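You operate a simulated robot arm through the tools that you are given. There is no shell and no other tool. Be economical: measure what you need, move in short steps, check, and stop when the job is done.

Carry out the task below with a simulated two-armed robot. There is one attempt and no reset: what you move stays moved.

JOB
On the blue table top, fold the green cloth in half, so that it is half as long.

Only the result counts: the job must be done as asked and must still hold three seconds after the hand-in. Knocking over, shifting, dropping, spilling or breaking anything else fails it. Flat cloth is picked up by pressing the open fingertips on it (5 to 10 N) and closing them slowly along it; thin cloth reads only 2 to 8 mm in the jaws.

ROBOT AND FRAMES
Two 7-joint arms with two-finger parallel grippers on one trunk, on a base that drives. Base frame: it is fixed to the floor where the robot stands at the start and does not move with it; the origin is under the middle of the robot, x ahead of it, y to its left, z up. Lengths are in m, angles in degrees, forces in N, time in s.
The left shoulder is at the start at [0.07, 0.163, 1.095], the right one opposite. With the tool pointing down near the work surface each hand reaches from about 0.38 to 0.88 m from the robot's upright axis, wherever it stands, measured 20 degrees to its own side. Places, roughly: blue table top [0.5, 0, 0.8]. Payload 3.43 kg a hand.
Tool frame (each hand has its own): the origin (TCP) lies between the finger pads and is the grasp point; the fingertips stand 0.034 m ahead of it; z points along the fingers, y is the line along which they close. The gripper opens to 0.128 m. The fingers are 0.024 m wide and 0.012 m thick; the gripper's body (0.048 by 0.13 m) begins 0.096 m behind the TCP.
Orientation is told as [roll, pitch, yaw] about the base's x, y, z axes, in that order, counted from this pose: with the fingers straight down and closing along the base's y, the tool's x points along the base's -x, its y along +y and its z along -z.

CONTROLS
- The arms move only by the tool play_rows. It takes "left_plan", "right_plan" or both (then of equal length, played together; a hand with none holds still); each is a list of rows, each a list of 7 numbers: the finger opening in mm, from 0 to 128, then the shift along the tool's x, y, z in units of 20 mm (1.0 is 20 mm), then the turn, a rotation vector about the tool's x, y, z in units of 5 degrees (1.0 is 5 degrees). In form: [[fingers, x, y, z, ax, ay, az], ...]. A call has 1 to 8 rows; each row shifts and turns the commanded pose from where the row before left it, along the tool's axes as they then stand. A call with a number of a shift or a turn outside -1 to 1 is refused whole. A row lasts 0.2 s, in which the tool goes at most 0.05 m and 8.6 degrees; a call with a longer step from one row to the next is refused whole, and so is a gripper value outside its range. Where a pose cannot be reached the arm comes as near as it can. A force on the tool above 40 N (or 10 N above the force at the start of the call, whichever is more), or a blocked arm, ends the call early, and 0.2 s more pass. The fingers move at their own pace (about 0.153 m/s each) and stop on an object; they squeeze with about 25 N. The grip force told is the motor's: it shows also when the fingers shut on nothing. Time passes only in rows, and 0.2 s behind the last, so rows that do not move let the fingers close. It gives the time, the measured TCP pose, the force on the tool (base axes), the opening and the grip force at its end, in the units of the frame above (readings bear some noise).
- Cameras (640 x 400 px; columns grow to the right, rows downward): "scene" is now at [0.1274, 0.0183, 1.3122]; the picture's right is [0.20, -0.98, 0.00], its down [-0.72, -0.15, -0.67] and it looks along [0.66, 0.13, -0.74] (base axes); focal length 214 px, centre (320, 200). "left" rides on the left gripper at [0.076, 0.011, -0.16] in its tool frame; the picture's right is [-0.15, 0.99, 0.00], its down [-0.88, -0.13, -0.46] and it looks along [-0.45, -0.07, 0.89] (tool axes); focal length 234 px, centre (320, 200). "right" rides on the right gripper at [0.076, -0.011, -0.16] in its tool frame; the picture's right is [0.15, 0.99, 0.00], its down [-0.88, 0.13, -0.46] and it looks along [-0.45, 0.07, 0.89] (tool axes); focal length 234 px, centre (320, 200). There is no depth. A picture from a camera that has moved, and an enlarged one, comes with that camera's place and axes in the base frame and with its lens. The place of the scene camera against the robot may be out by one fixed shift of up to 0.012 m in any direction.
- grab_frame(camera): a new picture of that camera. It takes no simulated time.
- slide_trunk(by): slides the trunk up (or, below 0, down) by that many m; the arms and the scene camera ride with it, the base frame stays. It gives what a move gives, with no picture.
- drive_base(legs): drives the robot by 1 to 6 legs, each [ahead, left, turn to the left] in m, m and degrees, along the robot's own axes; the way and the turn of a leg run together, so that a leg with both is an arc; at most 1.5 m and 180 degrees a leg. The arms and the cameras ride along, it lands a little off, and it stops where it bumps. It gives what a move gives.
- turn_head(pan, tilt): turns the head with the scene camera to pan (to the left, within 86 degrees either way) and tilt (down, from -29 to 69), counted from straight ahead of the robot. It gives what a move gives.
- close_up(camera, box): a new picture of the part [left, top, right, bottom] of that camera's present view, enlarged. It takes no simulated time.
- job_done(): hands the job in; it is judged then, once.

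Work in short steps. Places have to be worked out from the pictures, the camera data and where the tool is seen: move nearer, look again, correct. Check each grasp and each placing, and mend what went wrong. You have 120 turns and 92 pictures in all, those below and enlarged ones among them. Open the grippers and draw the arms clear of the work before you hand the job in, unless the task says otherwise; then end with one line.

The tools are called after ">>>" as name(argument=value, ...) on one line, values as JSON. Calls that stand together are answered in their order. play_rows: Moves the arms, as the interface text tells. Its arguments: {"type":"object","properties":{"left_plan":{"type":"array","items":{"type":"array","items":{"type":"number"}}},"right_plan":{"type":"array","items":{"type":"array","items":{"type":"number"}}}},"required":[]} The other tools are called the same way: slide_trunk (by) slides the trunk up or down; drive_base (legs) drives the base; turn_head (pan, tilt) turns the head that bears the scene camera; grab_frame (camera) takes a picture; close_up (camera, box) takes an enlarged picture of a part of a camera's view; job_done () hands the job in.

At the start:

```text
clock: 0.0
left_eef_pos: [0.6814, 0.3163, 1.0113]
left_tool_rot: [0.1, 0.1, 0.0]
left_force: [0.0, 0.0, -0.7]
left_grip_width: 0.1281
left_gripper_force: 0.0
right_eef_pos: [0.7048, -0.2315, 1.0422]
right_tool_rot: [0.0, 0.0, 0.0]
right_force: [-0.3, -0.1, 0.3]
right_grip_width: 0.1278
right_gripper_force: 0.1
trunk travel left (down, up): [-0.575, 0.365]
robot x, y, heading: [0.0033, -0.0051, -0.2]
head pan, tilt: [11.4, 47.6]
```

scene: 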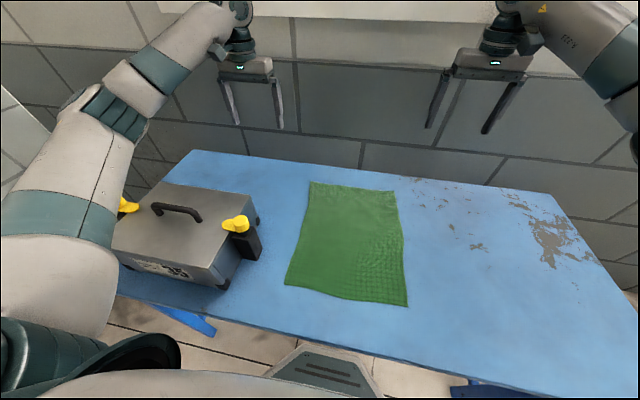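
right: 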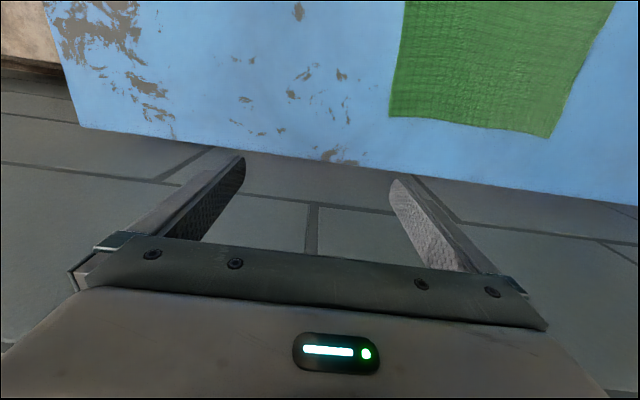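
left: 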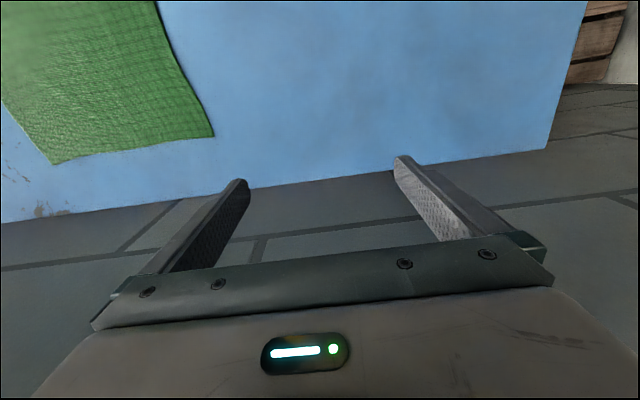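

The cloth spans roughly x 0.32–0.73 and y −0.16–0.16, so its long side runs along x and the fold line is near x≈0.52. I back the base a little so that both near and far edges are in reach, then look again.

>>> drive_base(legs=[[-0.08, 0, 0]])

>>> turn_head(pan=0, tilt=47)

>>> grab_frame(camera="scene")

```text
clock: 1.1
left_eef_pos: [0.5995, 0.3171, 1.011]
left_tool_rot: [0.1, -0.1, -0.1]
left_force: [0.6, 0.9, -0.2]
left_grip_width: 0.1279
left_gripper_force: 0.0
right_eef_pos: [0.6234, -0.2308, 1.043]
right_tool_rot: [0.0, 0.0, 0.0]
right_force: [-0.8, 0.3, -0.3]
right_grip_width: 0.1281
right_gripper_force: 0.0
trunk travel left (down, up): [-0.575, 0.365]
robot x, y, heading: [-0.081, -0.0008, -0.0]
head pan, tilt: [11.4, 47.6]
```

```text
clock: 1.8
left_eef_pos: [0.6013, 0.3164, 1.0104]
left_tool_rot: [0.0, 0.0, 0.0]
left_force: [0.3, 0.3, 1.0]
left_grip_width: 0.1281
left_gripper_force: 0.1
right_eef_pos: [0.625, -0.2313, 1.0426]
right_tool_rot: [0.0, 0.0, 0.0]
right_force: [-0.3, -0.1, -0.3]
right_grip_width: 0.1281
right_gripper_force: 0.0
trunk travel left (down, up): [-0.575, 0.365]
robot x, y, heading: [-0.0764, -0.0016, -0.1]
head pan, tilt: [0.0, 47.0]
```

```text
88 pictures are left
camera scene: at [0.0494, 0.0028, 1.3131], right [0.0, -1.0, 0.0], down [-0.73, 0.0, -0.68], along [0.68, 0.0, -0.73], focal length 214 px, centre (320, 200)
```

scene: 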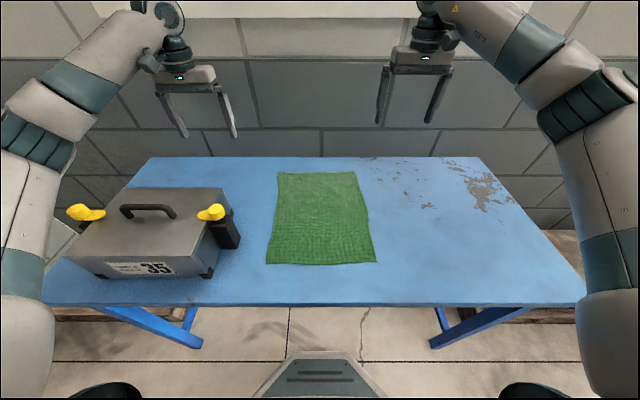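

Cloth corners come out at about (0.73, 0.17), (0.74, −0.15), (0.33, ±0.155). I bring both hands over the far edge corners with fingers 60 mm open, staying high.

>>> play_rows(left_plan=[[60, -0.7, -1, 0, 0, 0, 0], [60, -0.7, -1, 0, 0, 0, 0], [60, -0.7, -1, 0, 0, 0, 0], [60, -0.7, -1, 0, 0, 0, 0], [60, -0.7, -1, 0, 0, 0, 0], [60, -0.7, -1, 0, 0, 0, 0], [60, -0.7, -1, 0, 0, 0, 0], [60, -0.7, -1, 0.5, 0, 0, 0]], right_plan=[[60, -0.55, 0.6, 0.2, 0, 0, 0], [60, -0.55, 0.6, 0.2, 0, 0, 0], [60, -0.55, 0.6, 0.2, 0, 0, 0], [60, -0.55, 0.6, 0.2, 0, 0, 0], [60, -0.55, 0.6, 0.2, 0, 0, 0], [60, -0.55, 0.6, 0.2, 0, 0, 0], [60, -0.55, 0.6, 0.4, 0, 0, 0], [60, -0.55, 0.6, 0.4, 0, 0, 0]])

>>> play_rows(left_plan=[[60, 0, -0.6, 1, 0, 0, 0], [60, 0, -0.4, 1, 0, 0, 0], [60, 0, 0, 1, 0, 0, 0], [60, 0, 0, 1, 0, 0, 0], [60, 0, 0, 0, 0, 0, 0]], right_plan=[[60, 0, 0, 1, 0, 0, 0], [60, 0, 0, 1, 0, 0, 0], [60, 0, 0, 1, 0, 0, 0], [60, 0, 0, 1, 0, 0, 0], [60, 0, 0, 0, 0, 0, 0]])

>>> grab_frame(camera="scene")

>>> grab_frame(camera="left")

>>> grab_frame(camera="right")

```text
clock: 3.6
left_eef_pos: [0.7142, 0.1539, 0.9996]
left_tool_rot: [0.1, 0.1, 0.1]
left_force: [-1.2, 0.6, -0.2]
left_grip_width: 0.0601
left_gripper_force: 0.0
right_eef_pos: [0.7135, -0.1355, 1.003]
right_tool_rot: [0.1, 0.1, 0.0]
right_force: [-0.6, -0.1, 0.4]
right_grip_width: 0.0599
right_gripper_force: 0.1
trunk travel left (down, up): [-0.575, 0.365]
robot x, y, heading: [-0.0794, -0.0043, 0.1]
head pan, tilt: [0.0, 47.0]
```

```text
clock: 4.8
left_eef_pos: [0.7143, 0.1344, 0.9214]
left_tool_rot: [0.0, 0.0, 0.0]
left_force: [0.4, 0.3, 0.5]
left_grip_width: 0.0599
left_gripper_force: 0.1
right_eef_pos: [0.7111, -0.1355, 0.9219]
right_tool_rot: [0.0, 0.0, 0.0]
right_force: [-0.4, -0.2, 0.3]
right_grip_width: 0.06
right_gripper_force: 0.1
trunk travel left (down, up): [-0.575, 0.365]
robot x, y, heading: [-0.0794, 0.0015, 0.1]
head pan, tilt: [0.0, 47.0]
```

```text
87 pictures are left
camera scene: at [0.0485, 0.0028, 1.3132], right [0.0, -1.0, 0.0], down [-0.73, 0.0, -0.68], along [0.68, 0.0, -0.73], focal length 214 px, centre (320, 200)
```

scene: 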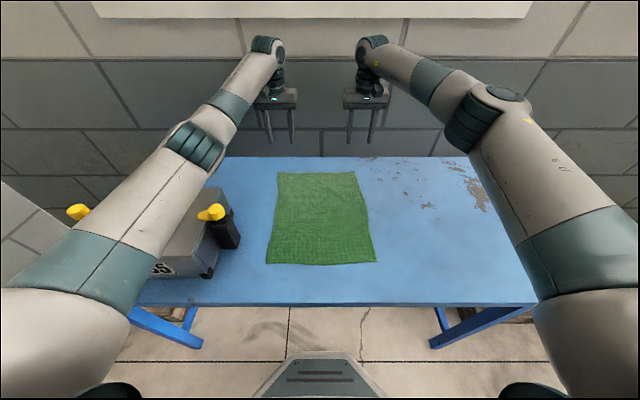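

```text
86 pictures are left
camera left: at [0.6372, 0.147, 1.0805], right [0.15, 0.99, 0.0], down [0.88, -0.13, 0.46], along [0.45, -0.07, -0.89], focal length 234 px, centre (320, 200)
```

left: 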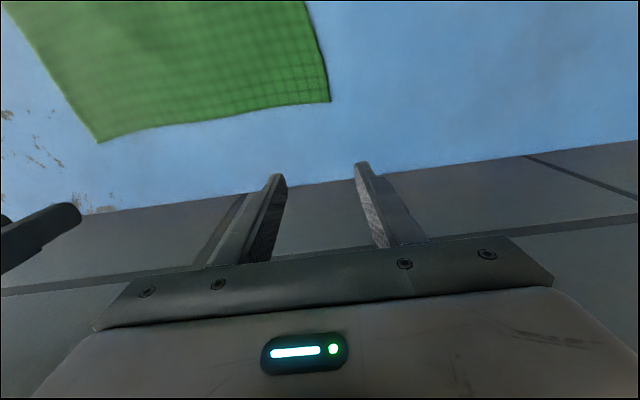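

```text
85 pictures are left
camera right: at [0.6358, -0.1461, 1.0819], right [-0.15, 0.99, 0.0], down [0.88, 0.13, 0.46], along [0.45, 0.07, -0.89], focal length 234 px, centre (320, 200)
```

right: 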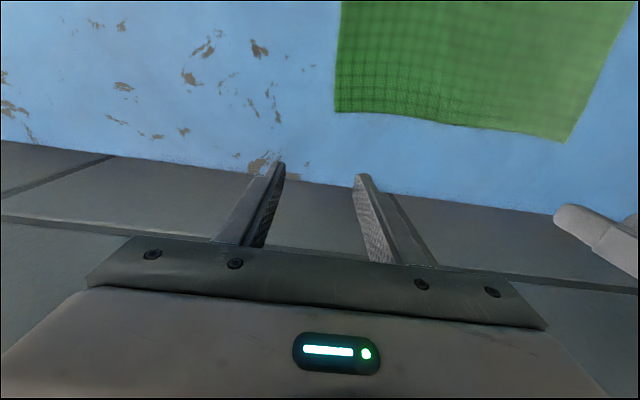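

Comparing the views, the cloth lies at z≈0.81, so its far edge is at x≈0.66 (y −0.127 to 0.152) and its near edge at x≈0.30. I shift both hands back to x≈0.642 just inside the corners and go partly down.

>>> play_rows(left_plan=[[40, 0.9, -0.25, 0, 0, 0, 0], [40, 0.9, -0.25, 0, 0, 0, 0], [40, 0.9, -0.25, 0, 0, 0, 0], [40, 0.9, -0.2, 0, 0, 0, 0], [40, 0, 0, 1, 0, 0, 0], [40, 0, 0, 0.5, 0, 0, 0], [40, 0, 0, 0, 0, 0, 0]], right_plan=[[40, 0.86, 0.55, 0, 0, 0, 0], [40, 0.86, 0.55, 0, 0, 0, 0], [40, 0.86, 0.55, 0, 0, 0, 0], [40, 0.86, 0.5, 0, 0, 0, 0], [40, 0, 0, 1, 0, 0, 0], [40, 0, 0, 0.5, 0, 0, 0], [40, 0, 0, 0, 0, 0, 0]])

>>> grab_frame(camera="scene")

>>> grab_frame(camera="left")

>>> grab_frame(camera="right")

```text
clock: 6.4
left_eef_pos: [0.6408, 0.1164, 0.8906]
left_tool_rot: [0.0, -0.1, 0.0]
left_force: [-0.6, -0.4, 0.3]
left_grip_width: 0.0399
left_gripper_force: 0.1
right_eef_pos: [0.6431, -0.0919, 0.8931]
right_tool_rot: [0.0, 0.0, 0.0]
right_force: [-0.3, 0.2, 0.2]
right_grip_width: 0.0397
right_gripper_force: 0.0
trunk travel left (down, up): [-0.575, 0.365]
robot x, y, heading: [-0.0815, 0.0007, 0.0]
head pan, tilt: [0.0, 47.0]
```

```text
84 pictures are left
camera scene: at [0.0494, 0.0027, 1.313], right [0.0, -1.0, 0.0], down [-0.73, 0.0, -0.68], along [0.68, 0.0, -0.73], focal length 214 px, centre (320, 200)
```

scene: 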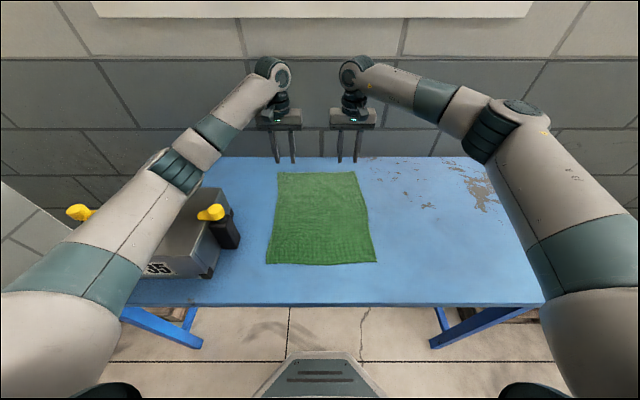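

```text
83 pictures are left
camera left: at [0.5654, 0.1288, 1.0504], right [0.15, 0.99, 0.0], down [0.88, -0.13, 0.46], along [0.45, -0.07, -0.89], focal length 234 px, centre (320, 200)
```

left: 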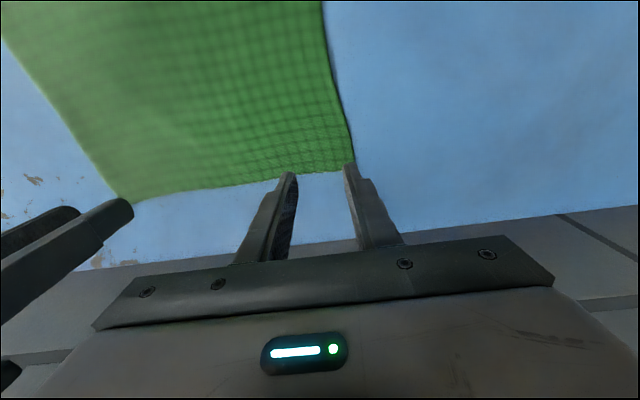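

```text
82 pictures are left
camera right: at [0.5673, -0.103, 1.0518], right [-0.15, 0.99, 0.0], down [0.88, 0.13, 0.46], along [0.45, 0.07, -0.89], focal length 234 px, centre (320, 200)
```

right: 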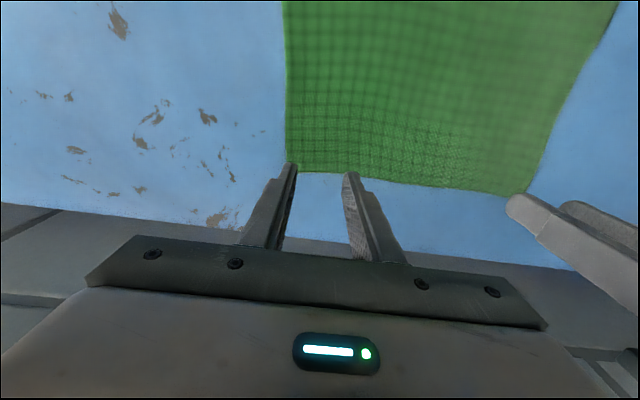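

The estimate holds: cloth z≈0.805, far corners (0.658, 0.154) and (0.660, −0.125). I nudge the hands a bit inside the edges and descend to just above the cloth.

>>> play_rows(left_plan=[[40, 0.4, -0.25, 0.8, 0, 0, 0], [40, 0, 0, 0.8, 0, 0, 0], [40, 0, 0, 0.5, 0, 0, 0], [40, 0, 0, 0, 0, 0, 0]], right_plan=[[40, 0.4, 0.4, 0.8, 0, 0, 0], [40, 0, 0, 0.8, 0, 0, 0], [40, 0, 0, 0.6, 0, 0, 0], [40, 0, 0, 0, 0, 0, 0]])

>>> play_rows(left_plan=[[40, 0, 0, 0.15, 0, 0, 0], [40, 0, 0, 0, 0, 0, 0]], right_plan=[[40, 0, 0, 0.15, 0, 0, 0], [40, 0, 0, 0, 0, 0, 0]])

>>> grab_frame(camera="left")

>>> grab_frame(camera="right")

```text
clock: 7.4
left_eef_pos: [0.6407, 0.1124, 0.8774]
left_tool_rot: [0.1, -2.2, 0.2]
left_force: [0.1, 0.1, 0.6]
left_grip_width: 0.0399
left_gripper_force: 0.0
right_eef_pos: [0.6341, -0.0878, 0.8527]
right_tool_rot: [0.2, -0.1, 0.0]
right_force: [0.0, 0.0, 0.2]
right_grip_width: 0.0398
right_gripper_force: 0.2
trunk travel left (down, up): [-0.575, 0.365]
robot x, y, heading: [-0.0837, 0.0011, 0.0]
head pan, tilt: [0.0, 47.0]
```

```text
clock: 8.0
left_eef_pos: [0.6408, 0.1129, 0.8767]
left_tool_rot: [0.3, -2.5, 0.2]
left_force: [-0.3, 0.5, -0.2]
left_grip_width: 0.0398
left_gripper_force: 0.1
right_eef_pos: [0.6334, -0.0874, 0.8514]
right_tool_rot: [0.2, -0.3, 0.0]
right_force: [-0.8, 0.3, 0.2]
right_grip_width: 0.0398
right_gripper_force: 0.0
trunk travel left (down, up): [-0.575, 0.365]
robot x, y, heading: [-0.0799, 0.0015, -0.0]
head pan, tilt: [0.0, 47.0]
```

```text
81 pictures are left
camera left: at [0.5574, 0.1239, 1.0341], right [0.14, 0.99, 0.01], down [0.86, -0.13, 0.49], along [0.49, -0.06, -0.87], focal length 234 px, centre (320, 200)
```

left: 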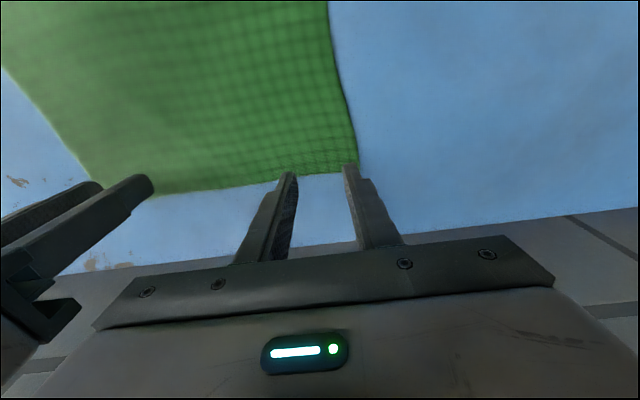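

```text
80 pictures are left
camera right: at [0.5564, -0.0994, 1.0104], right [-0.15, 0.99, 0.0], down [0.88, 0.13, 0.46], along [0.45, 0.07, -0.89], focal length 234 px, centre (320, 200)
```

right: 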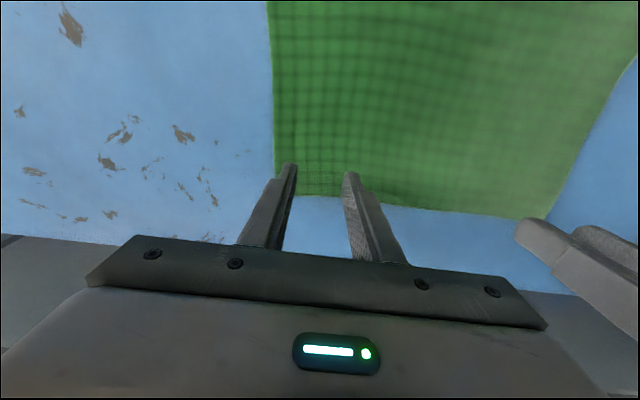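

The left hand stopped about 25 mm higher than commanded and pitched by −2.5°, with no tool force. I check whether its arm is near the box or merely at a joint limit.

>>> grab_frame(camera="scene")

```text
79 pictures are left
camera scene: at [0.0444, -0.0017, 1.3164], right [0.0, -1.0, 0.0], down [-0.73, 0.0, -0.68], along [0.68, 0.0, -0.73], focal length 214 px, centre (320, 200)
```

scene: 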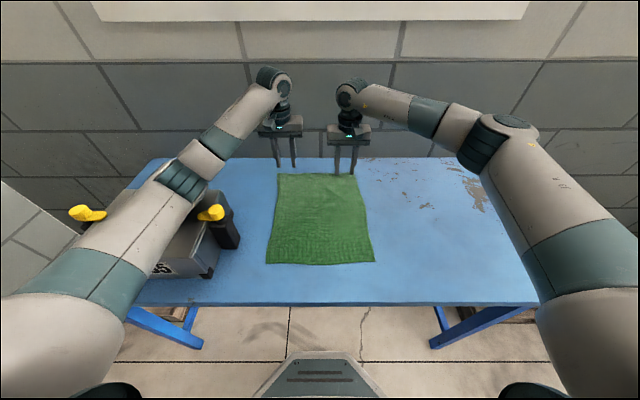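

The box is unmoved, but the left elbow sits close over it and could be what limits the hand. I raise the trunk by 0.12 m so the arms come down more steeply and clear the box.

>>> slide_trunk(by=0.12)

>>> play_rows(left_plan=[[40, 0, 0, 0, 0, 0, 0]], right_plan=[[40, 0, 0, 0, 0, 0, 0]])

>>> grab_frame(camera="scene")

```text
clock: 9.5
left_eef_pos: [0.6346, 0.1127, 0.9647]
left_tool_rot: [0.0, 0.0, 0.0]
left_force: [0.6, -0.4, 0.4]
left_grip_width: 0.04
left_gripper_force: 0.0
right_eef_pos: [0.636, -0.0853, 0.9651]
right_tool_rot: [0.0, -0.1, 0.0]
right_force: [0.3, -1.5, 0.1]
right_grip_width: 0.0398
right_gripper_force: 0.0
trunk travel left (down, up): [-0.695, 0.245]
robot x, y, heading: [-0.0821, 0.0006, -0.0]
head pan, tilt: [0.0, 47.0]
```

```text
clock: 9.9
left_eef_pos: [0.6333, 0.1121, 0.9659]
left_tool_rot: [0.0, 0.0, 0.0]
left_force: [0.1, 0.8, -0.1]
left_grip_width: 0.0397
left_gripper_force: 0.0
right_eef_pos: [0.6362, -0.0855, 0.9664]
right_tool_rot: [0.0, 0.0, 0.1]
right_force: [-0.6, -0.2, 1.1]
right_grip_width: 0.0403
right_gripper_force: 0.0
trunk travel left (down, up): [-0.695, 0.245]
robot x, y, heading: [-0.0767, -0.0008, 0.0]
head pan, tilt: [0.0, 47.0]
```

```text
78 pictures are left
camera scene: at [0.0492, 0.0027, 1.4331], right [0.0, -1.0, 0.0], down [-0.73, 0.0, -0.68], along [0.68, 0.0, -0.73], focal length 214 px, centre (320, 200)
```

scene: 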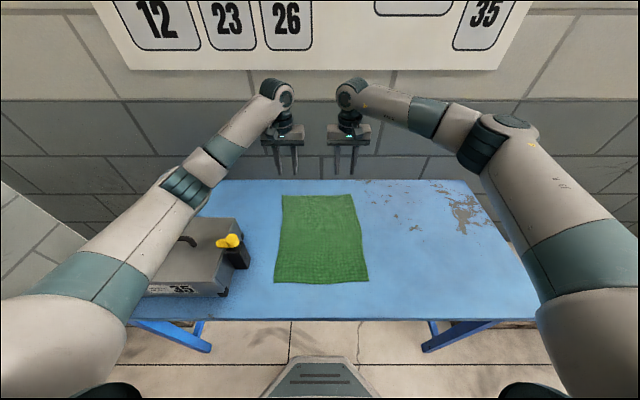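

The arm recovered its commanded pose exactly, so contact was likely. Now I descend again in steps with the elbows higher, stopping a little above the cloth to check.

>>> play_rows(left_plan=[[40, 0, 0, 0.9, 0, 0, 0], [40, 0, 0, 0.9, 0, 0, 0], [40, 0, 0, 0.9, 0, 0, 0], [40, 0, 0, 0.9, 0, 0, 0], [40, 0, 0, 0.9, 0, 0, 0], [40, 0, 0, 0.9, 0, 0, 0], [40, 0, 0, 0, 0, 0, 0]], right_plan=[[40, 0, 0, 0.9, 0, 0, 0], [40, 0, 0, 0.9, 0, 0, 0], [40, 0, 0, 0.9, 0, 0, 0], [40, 0, 0, 0.9, 0, 0, 0], [40, 0, 0, 0.9, 0, 0, 0], [40, 0, 0, 0.9, 0, 0, 0], [40, 0, 0, 0, 0, 0, 0]])

>>> grab_frame(camera="scene")

>>> grab_frame(camera="left")

>>> grab_frame(camera="right")

```text
clock: 11.5
left_eef_pos: [0.6346, 0.1134, 0.8562]
left_tool_rot: [-0.1, 0.0, 0.0]
left_force: [-0.4, -0.3, -0.6]
left_grip_width: 0.04
left_gripper_force: 0.0
right_eef_pos: [0.6338, -0.0855, 0.857]
right_tool_rot: [0.0, 0.0, 0.0]
right_force: [0.0, -0.4, -0.3]
right_grip_width: 0.04
right_gripper_force: 0.1
trunk travel left (down, up): [-0.695, 0.245]
robot x, y, heading: [-0.0802, 0.0014, -0.3]
head pan, tilt: [0.0, 47.0]
```

```text
77 pictures are left
camera scene: at [0.0489, 0.0027, 1.4331], right [0.0, -1.0, 0.0], down [-0.73, 0.0, -0.68], along [0.68, 0.0, -0.73], focal length 214 px, centre (320, 200)
```

scene: 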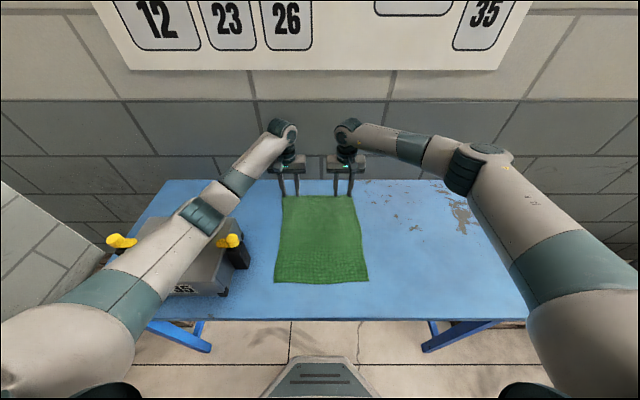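

```text
76 pictures are left
camera left: at [0.5581, 0.1243, 1.0173], right [0.15, 0.99, 0.0], down [0.88, -0.13, 0.46], along [0.45, -0.07, -0.89], focal length 234 px, centre (320, 200)
```

left: 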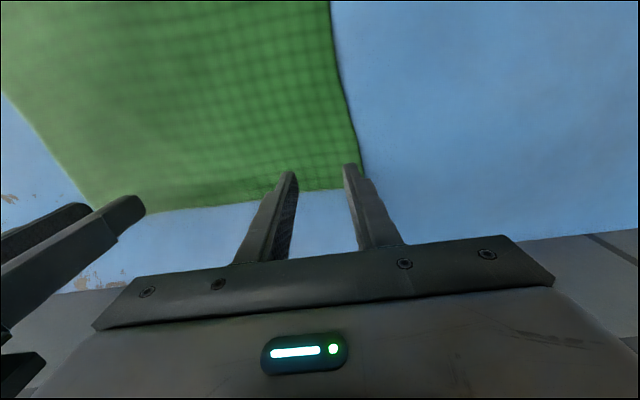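

```text
75 pictures are left
camera right: at [0.5591, -0.0969, 1.0165], right [-0.15, 0.99, 0.0], down [0.88, 0.13, 0.46], along [0.45, 0.07, -0.89], focal length 234 px, centre (320, 200)
```

right: 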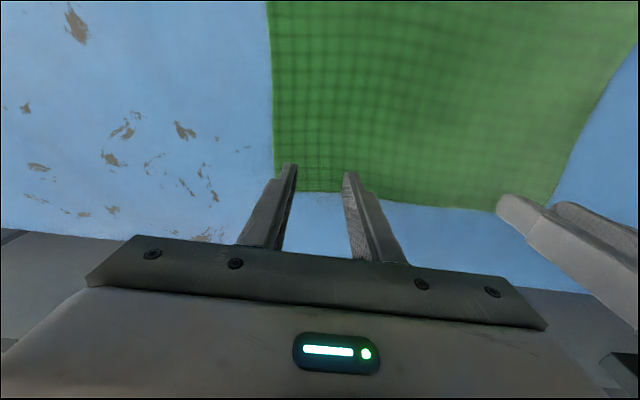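

Both fingertips hover about 15 mm above the cloth, inside the corners, and the box is untouched. I press down in small increments, watching for 5–10 N.

>>> play_rows(left_plan=[[40, 0, 0, 0.4, 0, 0, 0], [40, 0, 0, 0.3, 0, 0, 0], [40, 0, 0, 0, 0, 0, 0]], right_plan=[[40, 0, 0, 0.4, 0, 0, 0], [40, 0, 0, 0.3, 0, 0, 0], [40, 0, 0, 0, 0, 0, 0]])

```text
clock: 12.3
left_eef_pos: [0.6337, 0.1124, 0.8432]
left_tool_rot: [0.0, 0.1, 0.0]
left_force: [0.1, 0.5, 0.4]
left_grip_width: 0.04
left_gripper_force: 0.2
right_eef_pos: [0.636, -0.0856, 0.843]
right_tool_rot: [-0.1, 0.0, -0.1]
right_force: [-0.6, 0.0, 0.1]
right_grip_width: 0.0396
right_gripper_force: 0.0
trunk travel left (down, up): [-0.695, 0.245]
robot x, y, heading: [-0.0777, -0.0033, 0.1]
head pan, tilt: [0.0, 47.0]
```

No contact yet; the tips are at about z=0.809. I continue in 2 mm steps.

>>> play_rows(left_plan=[[40, 0, 0, 0.15, 0, 0, 0], [40, 0, 0, 0, 0, 0, 0]], right_plan=[[40, 0, 0, 0.15, 0, 0, 0], [40, 0, 0, 0, 0, 0, 0]])

>>> play_rows(left_plan=[[40, 0, 0, 0.1, 0, 0, 0], [40, 0, 0, 0, 0, 0, 0]], right_plan=[[40, 0, 0, 0.1, 0, 0, 0], [40, 0, 0, 0, 0, 0, 0]])

```text
clock: 12.9
left_eef_pos: [0.6341, 0.1119, 0.8402]
left_tool_rot: [0.0, 0.0, 0.0]
left_force: [-0.2, -0.1, -0.1]
left_grip_width: 0.0399
left_gripper_force: 0.0
right_eef_pos: [0.6356, -0.0853, 0.839]
right_tool_rot: [0.1, 0.0, 0.1]
right_force: [-0.7, 0.8, -0.7]
right_grip_width: 0.0399
right_gripper_force: 0.0
trunk travel left (down, up): [-0.695, 0.245]
robot x, y, heading: [-0.0776, 0.0, 0.1]
head pan, tilt: [0.0, 47.0]
```

```text
clock: 13.5
left_eef_pos: [0.6336, 0.1116, 0.8387]
left_tool_rot: [0.0, 0.2, 0.0]
left_force: [0.9, 0.0, -0.2]
left_grip_width: 0.04
left_gripper_force: 0.0
right_eef_pos: [0.6354, -0.0855, 0.8389]
right_tool_rot: [0.0, 0.0, 0.0]
right_force: [-0.2, -0.3, -0.3]
right_grip_width: 0.0402
right_gripper_force: 0.0
trunk travel left (down, up): [-0.695, 0.245]
robot x, y, heading: [-0.0755, 0.0001, 0.1]
head pan, tilt: [0.0, 47.0]
```

Still free at tip z≈0.805. I keep stepping down.

>>> play_rows(left_plan=[[40, 0, 0, 0.1, 0, 0, 0], [40, 0, 0, 0, 0, 0, 0]], right_plan=[[40, 0, 0, 0.1, 0, 0, 0], [40, 0, 0, 0, 0, 0, 0]])

>>> play_rows(left_plan=[[40, 0, 0, 0.1, 0, 0, 0], [40, 0, 0, 0, 0, 0, 0]], right_plan=[[40, 0, 0, 0.1, 0, 0, 0], [40, 0, 0, 0, 0, 0, 0]])

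```text
clock: 14.1
left_eef_pos: [0.6337, 0.1128, 0.8359]
left_tool_rot: [0.1, 0.1, -0.1]
left_force: [-0.4, 0.0, 0.7]
left_grip_width: 0.0397
left_gripper_force: 0.2
right_eef_pos: [0.6349, -0.0855, 0.8373]
right_tool_rot: [0.0, 0.0, 0.0]
right_force: [0.4, -0.5, 0.3]
right_grip_width: 0.04
right_gripper_force: 0.1
trunk travel left (down, up): [-0.695, 0.245]
robot x, y, heading: [-0.0766, 0.0033, 0.1]
head pan, tilt: [0.0, 47.0]
```

```text
clock: 14.7
left_eef_pos: [0.6336, 0.1131, 0.8352]
left_tool_rot: [0.0, 0.0, 0.1]
left_force: [-0.4, -1.1, 1.2]
left_grip_width: 0.04
left_gripper_force: 0.1
right_eef_pos: [0.6355, -0.0849, 0.8364]
right_tool_rot: [0.0, 0.0, 0.0]
right_force: [0.8, 0.3, 0.0]
right_grip_width: 0.0399
right_gripper_force: 0.0
trunk travel left (down, up): [-0.695, 0.245]
robot x, y, heading: [-0.084, 0.0033, -0.1]
head pan, tilt: [0.0, 47.0]
```

Still no clear force; tips near z≈0.801. Two more small steps.

>>> play_rows(left_plan=[[40, 0, 0, 0.1, 0, 0, 0], [40, 0, 0, 0, 0, 0, 0]], right_plan=[[40, 0, 0, 0.1, 0, 0, 0], [40, 0, 0, 0, 0, 0, 0]])

>>> play_rows(left_plan=[[40, 0, 0, 0.1, 0, 0, 0], [40, 0, 0, 0, 0, 0, 0]], right_plan=[[40, 0, 0, 0.1, 0, 0, 0], [40, 0, 0, 0, 0, 0, 0]])

>>> grab_frame(camera="left")

```text
clock: 15.3
left_eef_pos: [0.6317, 0.1142, 0.836]
left_tool_rot: [0.0, -0.3, 0.1]
left_force: [-0.1, 0.1, -0.1]
left_grip_width: 0.0401
left_gripper_force: 0.0
right_eef_pos: [0.6334, -0.0842, 0.8367]
right_tool_rot: [0.0, -0.2, 0.1]
right_force: [-0.4, -0.4, -0.1]
right_grip_width: 0.0398
right_gripper_force: 0.0
trunk travel left (down, up): [-0.695, 0.245]
robot x, y, heading: [-0.0816, 0.0019, 0.2]
head pan, tilt: [0.0, 47.0]
```

```text
clock: 15.9
left_eef_pos: [0.6291, 0.1146, 0.838]
left_tool_rot: [0.1, -0.6, 0.2]
left_force: [0.2, -0.1, 0.1]
left_grip_width: 0.0399
left_gripper_force: 0.0
right_eef_pos: [0.6311, -0.0835, 0.8357]
right_tool_rot: [0.0, -0.3, 0.1]
right_force: [1.4, -0.4, -0.8]
right_grip_width: 0.0399
right_gripper_force: 0.0
trunk travel left (down, up): [-0.695, 0.245]
robot x, y, heading: [-0.0787, 0.0028, 0.1]
head pan, tilt: [0.0, 47.0]
```

```text
74 pictures are left
camera left: at [0.5528, 0.1275, 0.9974], right [0.14, 0.99, 0.0], down [0.88, -0.13, 0.46], along [0.46, -0.07, -0.89], focal length 234 px, centre (320, 200)
```

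left: 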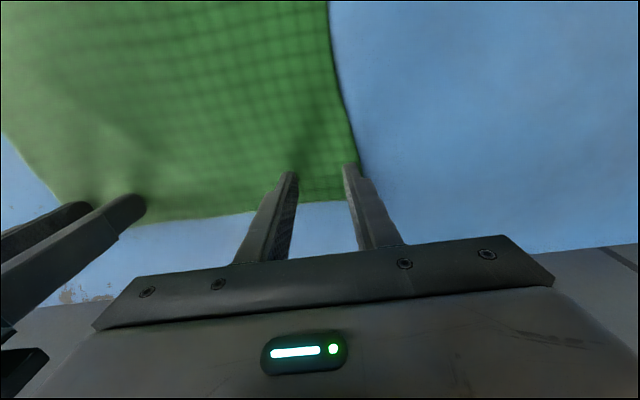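

The left hand slid back and leans again, so its arm is likely resting on something before the fingertips touch. I look at the scene closely.

>>> close_up(camera="scene", box=[80, 120, 400, 320])

```text
2.00 times, centred on (240, 220) of scene
camera zoom: at [0.0409, 0.0043, 1.4344], right [0.0, -1.0, 0.0], down [-0.73, 0.0, -0.69], along [0.69, 0.0, -0.73], focal length 429 px, centre (480, 160)
```

zoom: 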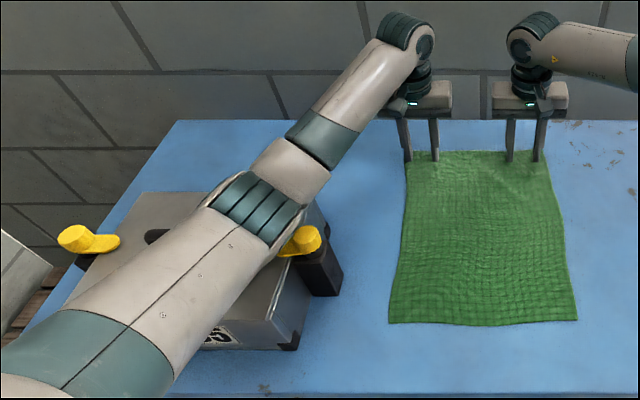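

The left elbow is pressing against the yellow clip/box area, so I must not push further. I lift both hands straight up, then drive the base to the right so the left elbow stays clear of the box.

>>> play_rows(left_plan=[[40, 0, 0, -1, 0, 0, 0], [40, 0, 0, -1, 0, 0, 0], [40, 0, 0, -1, 0, 0, 0], [40, 0, 0, -1, 0, 0, 0], [40, 0, 0, -1, 0, 0, 0], [40, 0, 0, 0, 0, 0, 0]], right_plan=[[40, 0, 0, -1, 0, 0, 0], [40, 0, 0, -1, 0, 0, 0], [40, 0, 0, -1, 0, 0, 0], [40, 0, 0, -1, 0, 0, 0], [40, 0, 0, -1, 0, 0, 0], [40, 0, 0, 0, 0, 0, 0]])

>>> slide_trunk(by=0.05)

>>> drive_base(legs=[[0, -0.16, 0]])

>>> grab_frame(camera="scene")

```text
clock: 17.3
left_eef_pos: [0.6341, 0.112, 0.9316]
left_tool_rot: [0.0, 0.1, 0.0]
left_force: [0.1, -0.7, 0.9]
left_grip_width: 0.04
left_gripper_force: 0.0
right_eef_pos: [0.6365, -0.0857, 0.9286]
right_tool_rot: [0.0, 0.1, 0.0]
right_force: [-0.6, 0.4, 0.0]
right_grip_width: 0.0398
right_gripper_force: 0.0
trunk travel left (down, up): [-0.695, 0.245]
robot x, y, heading: [-0.0784, -0.0, 0.2]
head pan, tilt: [0.0, 47.0]
```

```text
clock: 18.2
left_eef_pos: [0.6343, 0.1118, 0.9812]
left_tool_rot: [0.1, 0.1, 0.0]
left_force: [0.0, 0.2, -0.3]
left_grip_width: 0.0398
left_gripper_force: 0.0
right_eef_pos: [0.6367, -0.0872, 0.9792]
right_tool_rot: [0.0, 0.0, 0.0]
right_force: [0.5, -0.1, 0.4]
right_grip_width: 0.04
right_gripper_force: 0.1
trunk travel left (down, up): [-0.745, 0.195]
robot x, y, heading: [-0.0846, -0.0003, -0.0]
head pan, tilt: [0.0, 47.0]
```

```text
clock: 19.6
left_eef_pos: [0.6338, -0.0439, 0.982]
left_tool_rot: [-0.1, 0.1, 0.0]
left_force: [-0.1, -0.1, 0.3]
left_grip_width: 0.04
left_gripper_force: 0.0
right_eef_pos: [0.6371, -0.2411, 0.9792]
right_tool_rot: [0.0, 0.0, 0.1]
right_force: [-0.4, 0.0, -0.3]
right_grip_width: 0.0398
right_gripper_force: 0.1
trunk travel left (down, up): [-0.745, 0.195]
robot x, y, heading: [-0.0831, -0.1564, 0.1]
head pan, tilt: [0.0, 47.0]
```

```text
72 pictures are left
camera scene: at [0.0494, -0.1526, 1.4831], right [0.0, -1.0, 0.0], down [-0.73, 0.0, -0.68], along [0.68, 0.0, -0.73], focal length 214 px, centre (320, 200)
```

scene: 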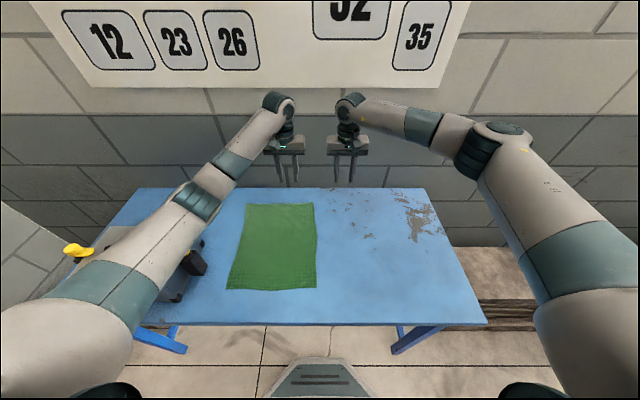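

Now I move both hands left 0.156 m back over the cloth corners, staying high, and check the left elbow against the box.

>>> play_rows(left_plan=[[40, 0, 0.97, 0, 0, 0, 0], [40, 0, 0.97, 0, 0, 0, 0], [40, 0, 0.97, 0, 0, 0, 0], [40, 0, 0.97, 0, 0, 0, 0], [40, 0, 0.97, 0, 0, 0, 0], [40, 0, 0.97, 0, 0, 0, 0], [40, 0, 0.97, 0, 0, 0, 0], [40, 0, 0.97, 0, 0, 0, 0]], right_plan=[[40, 0, 0.97, 0, 0, 0, 0], [40, 0, 0.97, 0, 0, 0, 0], [40, 0, 0.97, 0, 0, 0, 0], [40, 0, 0.97, 0, 0, 0, 0], [40, 0, 0.97, 0, 0, 0, 0], [40, 0, 0.97, 0, 0, 0, 0], [40, 0, 0.97, 0, 0, 0, 0], [40, 0, 0.97, 0, 0, 0, 0]])

>>> grab_frame(camera="scene")

```text
clock: 21.4
left_eef_pos: [0.6334, 0.1129, 0.9823]
left_tool_rot: [-0.2, 0.0, 0.2]
left_force: [-0.6, 1.1, 0.4]
left_grip_width: 0.0401
left_gripper_force: 0.0
right_eef_pos: [0.6363, -0.0849, 0.9777]
right_tool_rot: [-0.2, 0.0, 0.1]
right_force: [-0.3, -0.1, -0.6]
right_grip_width: 0.0398
right_gripper_force: 0.1
trunk travel left (down, up): [-0.745, 0.195]
robot x, y, heading: [-0.08, -0.1524, 0.0]
head pan, tilt: [0.0, 47.0]
```

```text
71 pictures are left
camera scene: at [0.0492, -0.1517, 1.4831], right [0.0, -1.0, 0.0], down [-0.73, 0.0, -0.68], along [0.68, 0.0, -0.73], focal length 214 px, centre (320, 200)
```

scene: 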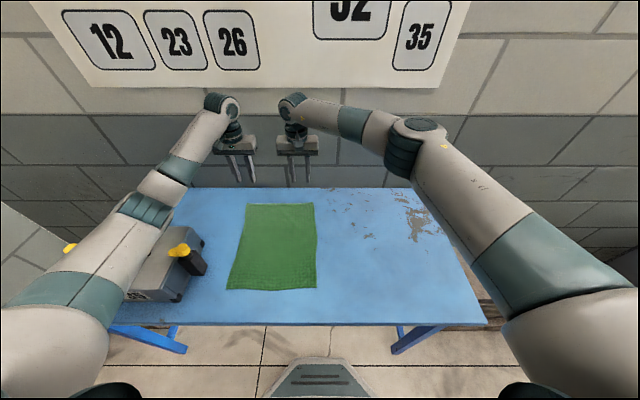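

The left elbow still hangs near the box, so I raise the trunk another 0.1 m for clearance and then descend partway.

>>> slide_trunk(by=0.1)

>>> play_rows(left_plan=[[40, 0, 0, 1, 0, 0, 0], [40, 0, 0, 1, 0, 0, 0], [40, 0, 0, 1, 0, 0, 0], [40, 0, 0, 1, 0, 0, 0], [40, 0, 0, 1, 0, 0, 0], [40, 0, 0, 1, 0, 0, 0], [40, 0, 0, 1, 0, 0, 0], [40, 0, 0, 1, 0, 0, 0]], right_plan=[[40, 0, 0, 1, 0, 0, 0], [40, 0, 0, 1, 0, 0, 0], [40, 0, 0, 1, 0, 0, 0], [40, 0, 0, 1, 0, 0, 0], [40, 0, 0, 1, 0, 0, 0], [40, 0, 0, 1, 0, 0, 0], [40, 0, 0, 1, 0, 0, 0], [40, 0, 0, 0.8, 0, 0, 0]])

>>> grab_frame(camera="scene")

```text
clock: 22.7
left_eef_pos: [0.6343, 0.1121, 1.0813]
left_tool_rot: [0.0, 0.1, 0.1]
left_force: [0.3, 1.0, -0.1]
left_grip_width: 0.0401
left_gripper_force: 0.0
right_eef_pos: [0.6373, -0.0864, 1.077]
right_tool_rot: [0.0, 0.0, 0.1]
right_force: [0.1, -0.2, 0.7]
right_grip_width: 0.04
right_gripper_force: 0.1
trunk travel left (down, up): [-0.845, 0.095]
robot x, y, heading: [-0.0804, -0.1552, 0.2]
head pan, tilt: [0.0, 47.0]
```

```text
clock: 24.5
left_eef_pos: [0.6334, 0.1123, 0.9213]
left_tool_rot: [0.0, 0.1, 0.1]
left_force: [-0.1, 0.2, -0.5]
left_grip_width: 0.04
left_gripper_force: 0.1
right_eef_pos: [0.6371, -0.0839, 0.9215]
right_tool_rot: [0.0, -0.1, 0.2]
right_force: [0.4, -0.7, 1.0]
right_grip_width: 0.0397
right_gripper_force: 0.1
trunk travel left (down, up): [-0.845, 0.095]
robot x, y, heading: [-0.0752, -0.156, 0.1]
head pan, tilt: [0.0, 47.0]
```

```text
70 pictures are left
camera scene: at [0.0499, -0.1533, 1.5831], right [0.0, -1.0, 0.0], down [-0.73, 0.0, -0.68], along [0.68, 0.0, -0.73], focal length 214 px, centre (320, 200)
```

scene: 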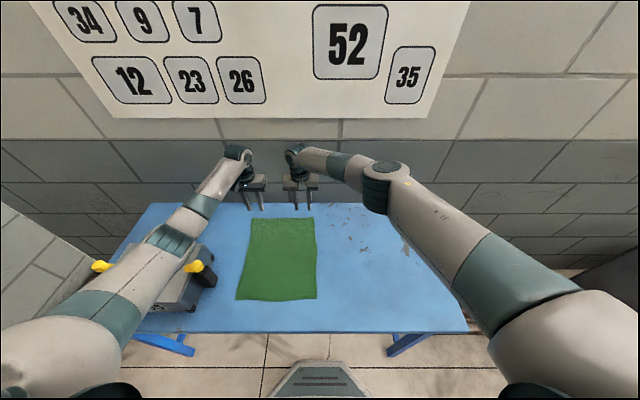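

Poses track exactly and the box is undisturbed. I continue down to just above the cloth.

>>> play_rows(left_plan=[[40, 0, 0, 1, 0, 0, 0], [40, 0, 0, 1, 0, 0, 0], [40, 0, 0, 1, 0, 0, 0], [40, 0, 0, 0.8, 0, 0, 0], [40, 0, 0, 0.2, 0, 0, 0], [40, 0, 0, 0, 0, 0, 0]], right_plan=[[40, 0, 0, 1, 0, 0, 0], [40, 0, 0, 1, 0, 0, 0], [40, 0, 0, 1, 0, 0, 0], [40, 0, 0, 0.8, 0, 0, 0], [40, 0, 0, 0.2, 0, 0, 0], [40, 0, 0, 0, 0, 0, 0]])

>>> play_rows(left_plan=[[40, 0, 0, 0.15, 0, 0, 0], [40, 0, 0, 0, 0, 0, 0]], right_plan=[[40, 0, 0, 0.15, 0, 0, 0], [40, 0, 0, 0, 0, 0, 0]])

>>> play_rows(left_plan=[[40, 0, 0, 0.1, 0, 0, 0], [40, 0, 0, 0, 0, 0, 0]], right_plan=[[40, 0, 0, 0.1, 0, 0, 0], [40, 0, 0, 0, 0, 0, 0]])

>>> grab_frame(camera="left")

>>> grab_frame(camera="right")

```text
clock: 25.9
left_eef_pos: [0.6333, 0.1109, 0.8411]
left_tool_rot: [0.0, 0.0, 0.1]
left_force: [0.6, 0.0, -0.8]
left_grip_width: 0.0398
left_gripper_force: 0.0
right_eef_pos: [0.6335, -0.0878, 0.8449]
right_tool_rot: [0.0, 0.0, 0.1]
right_force: [-0.8, 0.3, -0.1]
right_grip_width: 0.0398
right_gripper_force: 0.0
right hand out of reach, approached as far as the arm can: row 5
trunk travel left (down, up): [-0.845, 0.095]
robot x, y, heading: [-0.0796, -0.1566, -0.1]
head pan, tilt: [0.0, 47.0]
```

```text
clock: 26.5
left_eef_pos: [0.6331, 0.1114, 0.8371]
left_tool_rot: [-0.1, 0.1, 0.1]
left_force: [-0.3, -0.1, 0.4]
left_grip_width: 0.0398
left_gripper_force: 0.1
right_eef_pos: [0.6333, -0.088, 0.8423]
right_tool_rot: [-0.1, -0.1, 0.0]
right_force: [0.2, -0.1, 0.5]
right_grip_width: 0.0399
right_gripper_force: 0.0
trunk travel left (down, up): [-0.845, 0.095]
robot x, y, heading: [-0.08, -0.1614, 0.1]
head pan, tilt: [0.0, 47.0]
```

```text
clock: 27.1
left_eef_pos: [0.6328, 0.1119, 0.8361]
left_tool_rot: [0.0, 0.1, 0.1]
left_force: [-0.2, -0.8, 0.7]
left_grip_width: 0.0398
left_gripper_force: 0.1
right_eef_pos: [0.6337, -0.0884, 0.8406]
right_tool_rot: [0.0, 0.0, 0.1]
right_force: [-0.3, 0.5, 0.1]
right_grip_width: 0.04
right_gripper_force: 0.1
trunk travel left (down, up): [-0.845, 0.095]
robot x, y, heading: [-0.0812, -0.1543, 0.1]
head pan, tilt: [0.0, 47.0]
```

```text
69 pictures are left
camera left: at [0.5576, 0.1239, 0.9959], right [0.14, 0.99, 0.0], down [0.88, -0.13, 0.45], along [0.45, -0.07, -0.89], focal length 234 px, centre (320, 200)
```

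left: 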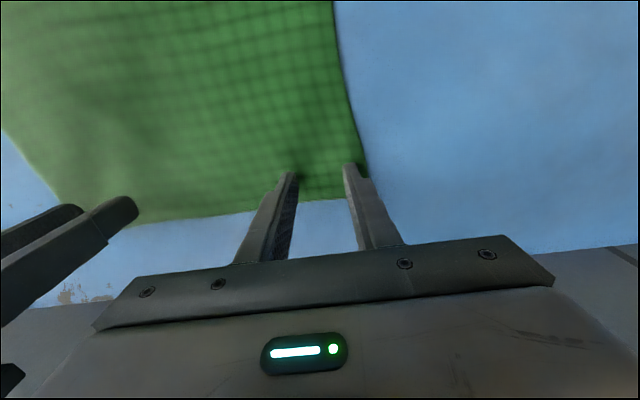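

```text
68 pictures are left
camera right: at [0.5568, -0.0992, 1.001], right [-0.15, 0.99, 0.0], down [0.88, 0.13, 0.46], along [0.45, 0.07, -0.89], focal length 234 px, centre (320, 200)
```

right: 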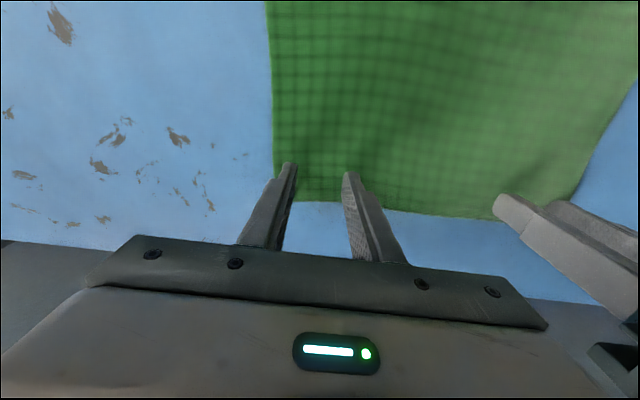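

The left fingertips are about to touch, but the right arm is near its reach limit with the trunk this high. I lift both 60 mm, lower the trunk 50 mm, and come down again.

>>> play_rows(left_plan=[[40, 0, 0, -1, 0, 0, 0], [40, 0, 0, -1, 0, 0, 0], [40, 0, 0, -1, 0, 0, 0], [40, 0, 0, 0, 0, 0, 0]], right_plan=[[40, 0, 0, -1, 0, 0, 0], [40, 0, 0, -1, 0, 0, 0], [40, 0, 0, -1, 0, 0, 0], [40, 0, 0, 0, 0, 0, 0]])

>>> slide_trunk(by=-0.05)

>>> play_rows(left_plan=[[40, 0, 0, 0.2, 0, 0, 0], [40, 0, 0, 0.2, 0, 0, 0], [40, 0, 0, 0, 0, 0, 0]], right_plan=[[40, 0, 0, 0.2, 0, 0, 0], [40, 0, 0, 0.2, 0, 0, 0], [40, 0, 0, 0, 0, 0, 0]])

```text
clock: 28.1
left_eef_pos: [0.6353, 0.1111, 0.8969]
left_tool_rot: [-0.1, 0.1, 0.1]
left_force: [-1.1, -0.2, -0.2]
left_grip_width: 0.0401
left_gripper_force: 0.0
right_eef_pos: [0.6344, -0.0874, 0.9012]
right_tool_rot: [0.1, 0.1, 0.1]
right_force: [-0.6, 0.1, 0.1]
right_grip_width: 0.0397
right_gripper_force: 0.1
trunk travel left (down, up): [-0.845, 0.095]
robot x, y, heading: [-0.0799, -0.157, 0.3]
head pan, tilt: [0.0, 47.0]
```

```text
clock: 29.1
left_eef_pos: [0.6337, 0.1111, 0.8472]
left_tool_rot: [0.0, 0.0, 0.1]
left_force: [-0.2, -0.2, -0.2]
left_grip_width: 0.0402
left_gripper_force: 0.0
right_eef_pos: [0.6333, -0.0883, 0.8522]
right_tool_rot: [0.0, 0.1, 0.1]
right_force: [-0.8, 0.5, 0.6]
right_grip_width: 0.0398
right_gripper_force: 0.1
trunk travel left (down, up): [-0.795, 0.145]
robot x, y, heading: [-0.0801, -0.1565, 0.4]
head pan, tilt: [0.0, 47.0]
```

```text
clock: 29.9
left_eef_pos: [0.634, 0.1119, 0.8382]
left_tool_rot: [0.0, 0.1, 0.1]
left_force: [-0.9, -0.1, -0.4]
left_grip_width: 0.0397
left_gripper_force: 0.0
right_eef_pos: [0.6341, -0.087, 0.8433]
right_tool_rot: [0.0, -0.1, 0.1]
right_force: [0.5, -0.5, -0.2]
right_grip_width: 0.0398
right_gripper_force: 0.0
trunk travel left (down, up): [-0.795, 0.145]
robot x, y, heading: [-0.0784, -0.1552, -0.1]
head pan, tilt: [0.0, 47.0]
```

Tracking is clean now. I step down in small increments until contact.

>>> play_rows(left_plan=[[40, 0, 0, 0.15, 0, 0, 0], [40, 0, 0, 0, 0, 0, 0]], right_plan=[[40, 0, 0, 0.4, 0, 0, 0], [40, 0, 0, 0, 0, 0, 0]])

>>> play_rows(left_plan=[[40, 0, 0, 0.1, 0, 0, 0], [40, 0, 0, 0, 0, 0, 0]], right_plan=[[40, 0, 0, 0.1, 0, 0, 0], [40, 0, 0, 0, 0, 0, 0]])

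>>> play_rows(left_plan=[[40, 0, 0, 0.1, 0, 0, 0], [40, 0, 0, 0, 0, 0, 0]], right_plan=[[40, 0, 0, 0.1, 0, 0, 0], [40, 0, 0, 0, 0, 0, 0]])

>>> play_rows(left_plan=[[40, 0, 0, 0.1, 0, 0, 0], [40, 0, 0, 0, 0, 0, 0]], right_plan=[[40, 0, 0, 0.1, 0, 0, 0], [40, 0, 0, 0, 0, 0, 0]])

```text
clock: 30.5
left_eef_pos: [0.6332, 0.111, 0.8345]
left_tool_rot: [0.1, -0.1, 0.2]
left_force: [-0.8, 0.3, 3.4]
left_grip_width: 0.04
left_gripper_force: 0.1
right_eef_pos: [0.6337, -0.0886, 0.8363]
right_tool_rot: [0.0, 0.0, 0.1]
right_force: [0.7, 0.0, -0.2]
right_grip_width: 0.0399
right_gripper_force: 0.1
trunk travel left (down, up): [-0.795, 0.145]
robot x, y, heading: [-0.0821, -0.1553, 0.2]
head pan, tilt: [0.0, 47.0]
```

```text
clock: 31.1
left_eef_pos: [0.6345, 0.1118, 0.8346]
left_tool_rot: [0.0, -0.1, 0.0]
left_force: [-0.5, -0.6, 9.9]
left_grip_width: 0.0395
left_gripper_force: 0.0
right_eef_pos: [0.6337, -0.088, 0.836]
right_tool_rot: [0.0, -0.1, 0.1]
right_force: [0.4, -0.5, 2.4]
right_grip_width: 0.0399
right_gripper_force: 0.0
trunk travel left (down, up): [-0.795, 0.145]
robot x, y, heading: [-0.0846, -0.1576, 0.0]
head pan, tilt: [0.0, 47.0]
```

```text
clock: 31.7
left_eef_pos: [0.6332, 0.1118, 0.8343]
left_tool_rot: [0.0, -0.3, 0.2]
left_force: [4.4, -0.4, 18.0]
left_grip_width: 0.04
left_gripper_force: 0.0
right_eef_pos: [0.6337, -0.0873, 0.8346]
right_tool_rot: [0.1, -0.3, 0.2]
right_force: [2.3, 0.7, 16.5]
right_grip_width: 0.0401
right_gripper_force: 0.0
trunk travel left (down, up): [-0.795, 0.145]
robot x, y, heading: [-0.0803, -0.1579, 0.0]
head pan, tilt: [0.0, 47.0]
```

```text
clock: 32.3
left_eef_pos: [0.6318, 0.1112, 0.8343]
left_tool_rot: [0.0, -0.4, 0.1]
left_force: [7.4, -0.3, 30.6]
left_grip_width: 0.0399
left_gripper_force: 0.1
right_eef_pos: [0.6326, -0.0884, 0.8351]
right_tool_rot: [0.2, -0.5, 0.1]
right_force: [5.1, 2.2, 28.7]
right_grip_width: 0.04
right_gripper_force: 0.1
trunk travel left (down, up): [-0.795, 0.145]
robot x, y, heading: [-0.0794, -0.1561, 0.1]
head pan, tilt: [0.0, 47.0]
```

Contact at tip z≈0.80; 30 N is too much. I back off about 4 mm of command to get ~8 N.

>>> play_rows(left_plan=[[40, 0, 0, -0.2, 0, 0, 0], [40, 0, 0, 0, 0, 0, 0]], right_plan=[[40, 0, 0, -0.17, 0, 0, 0], [40, 0, 0, 0, 0, 0, 0]])

```text
clock: 32.9
left_eef_pos: [0.6315, 0.1107, 0.8352]
left_tool_rot: [0.0, -0.1, 0.1]
left_force: [3.7, 0.8, 19.0]
left_grip_width: 0.04
left_gripper_force: 0.0
right_eef_pos: [0.6314, -0.0881, 0.8353]
right_tool_rot: [0.1, 0.0, 0.1]
right_force: [2.0, 0.6, 17.1]
right_grip_width: 0.0398
right_gripper_force: 0.1
trunk travel left (down, up): [-0.795, 0.145]
robot x, y, heading: [-0.0825, -0.1586, 0.2]
head pan, tilt: [0.0, 47.0]
```

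About 3 N per mm here; another 3 mm up gives roughly 8 N.

>>> play_rows(left_plan=[[40, 0, 0, -0.16, 0, 0, 0], [40, 0, 0, 0, 0, 0, 0]], right_plan=[[40, 0, 0, -0.14, 0, 0, 0], [40, 0, 0, 0, 0, 0, 0]])

```text
clock: 33.5
left_eef_pos: [0.6325, 0.1123, 0.8354]
left_tool_rot: [0.1, 0.1, 0.1]
left_force: [-0.5, -0.5, 2.9]
left_grip_width: 0.04
left_gripper_force: 0.2
right_eef_pos: [0.6325, -0.088, 0.8345]
right_tool_rot: [0.1, 0.0, 0.1]
right_force: [-1.6, -0.2, 5.1]
right_grip_width: 0.0398
right_gripper_force: 0.1
trunk travel left (down, up): [-0.795, 0.145]
robot x, y, heading: [-0.0814, -0.1579, 0.2]
head pan, tilt: [0.0, 47.0]
```

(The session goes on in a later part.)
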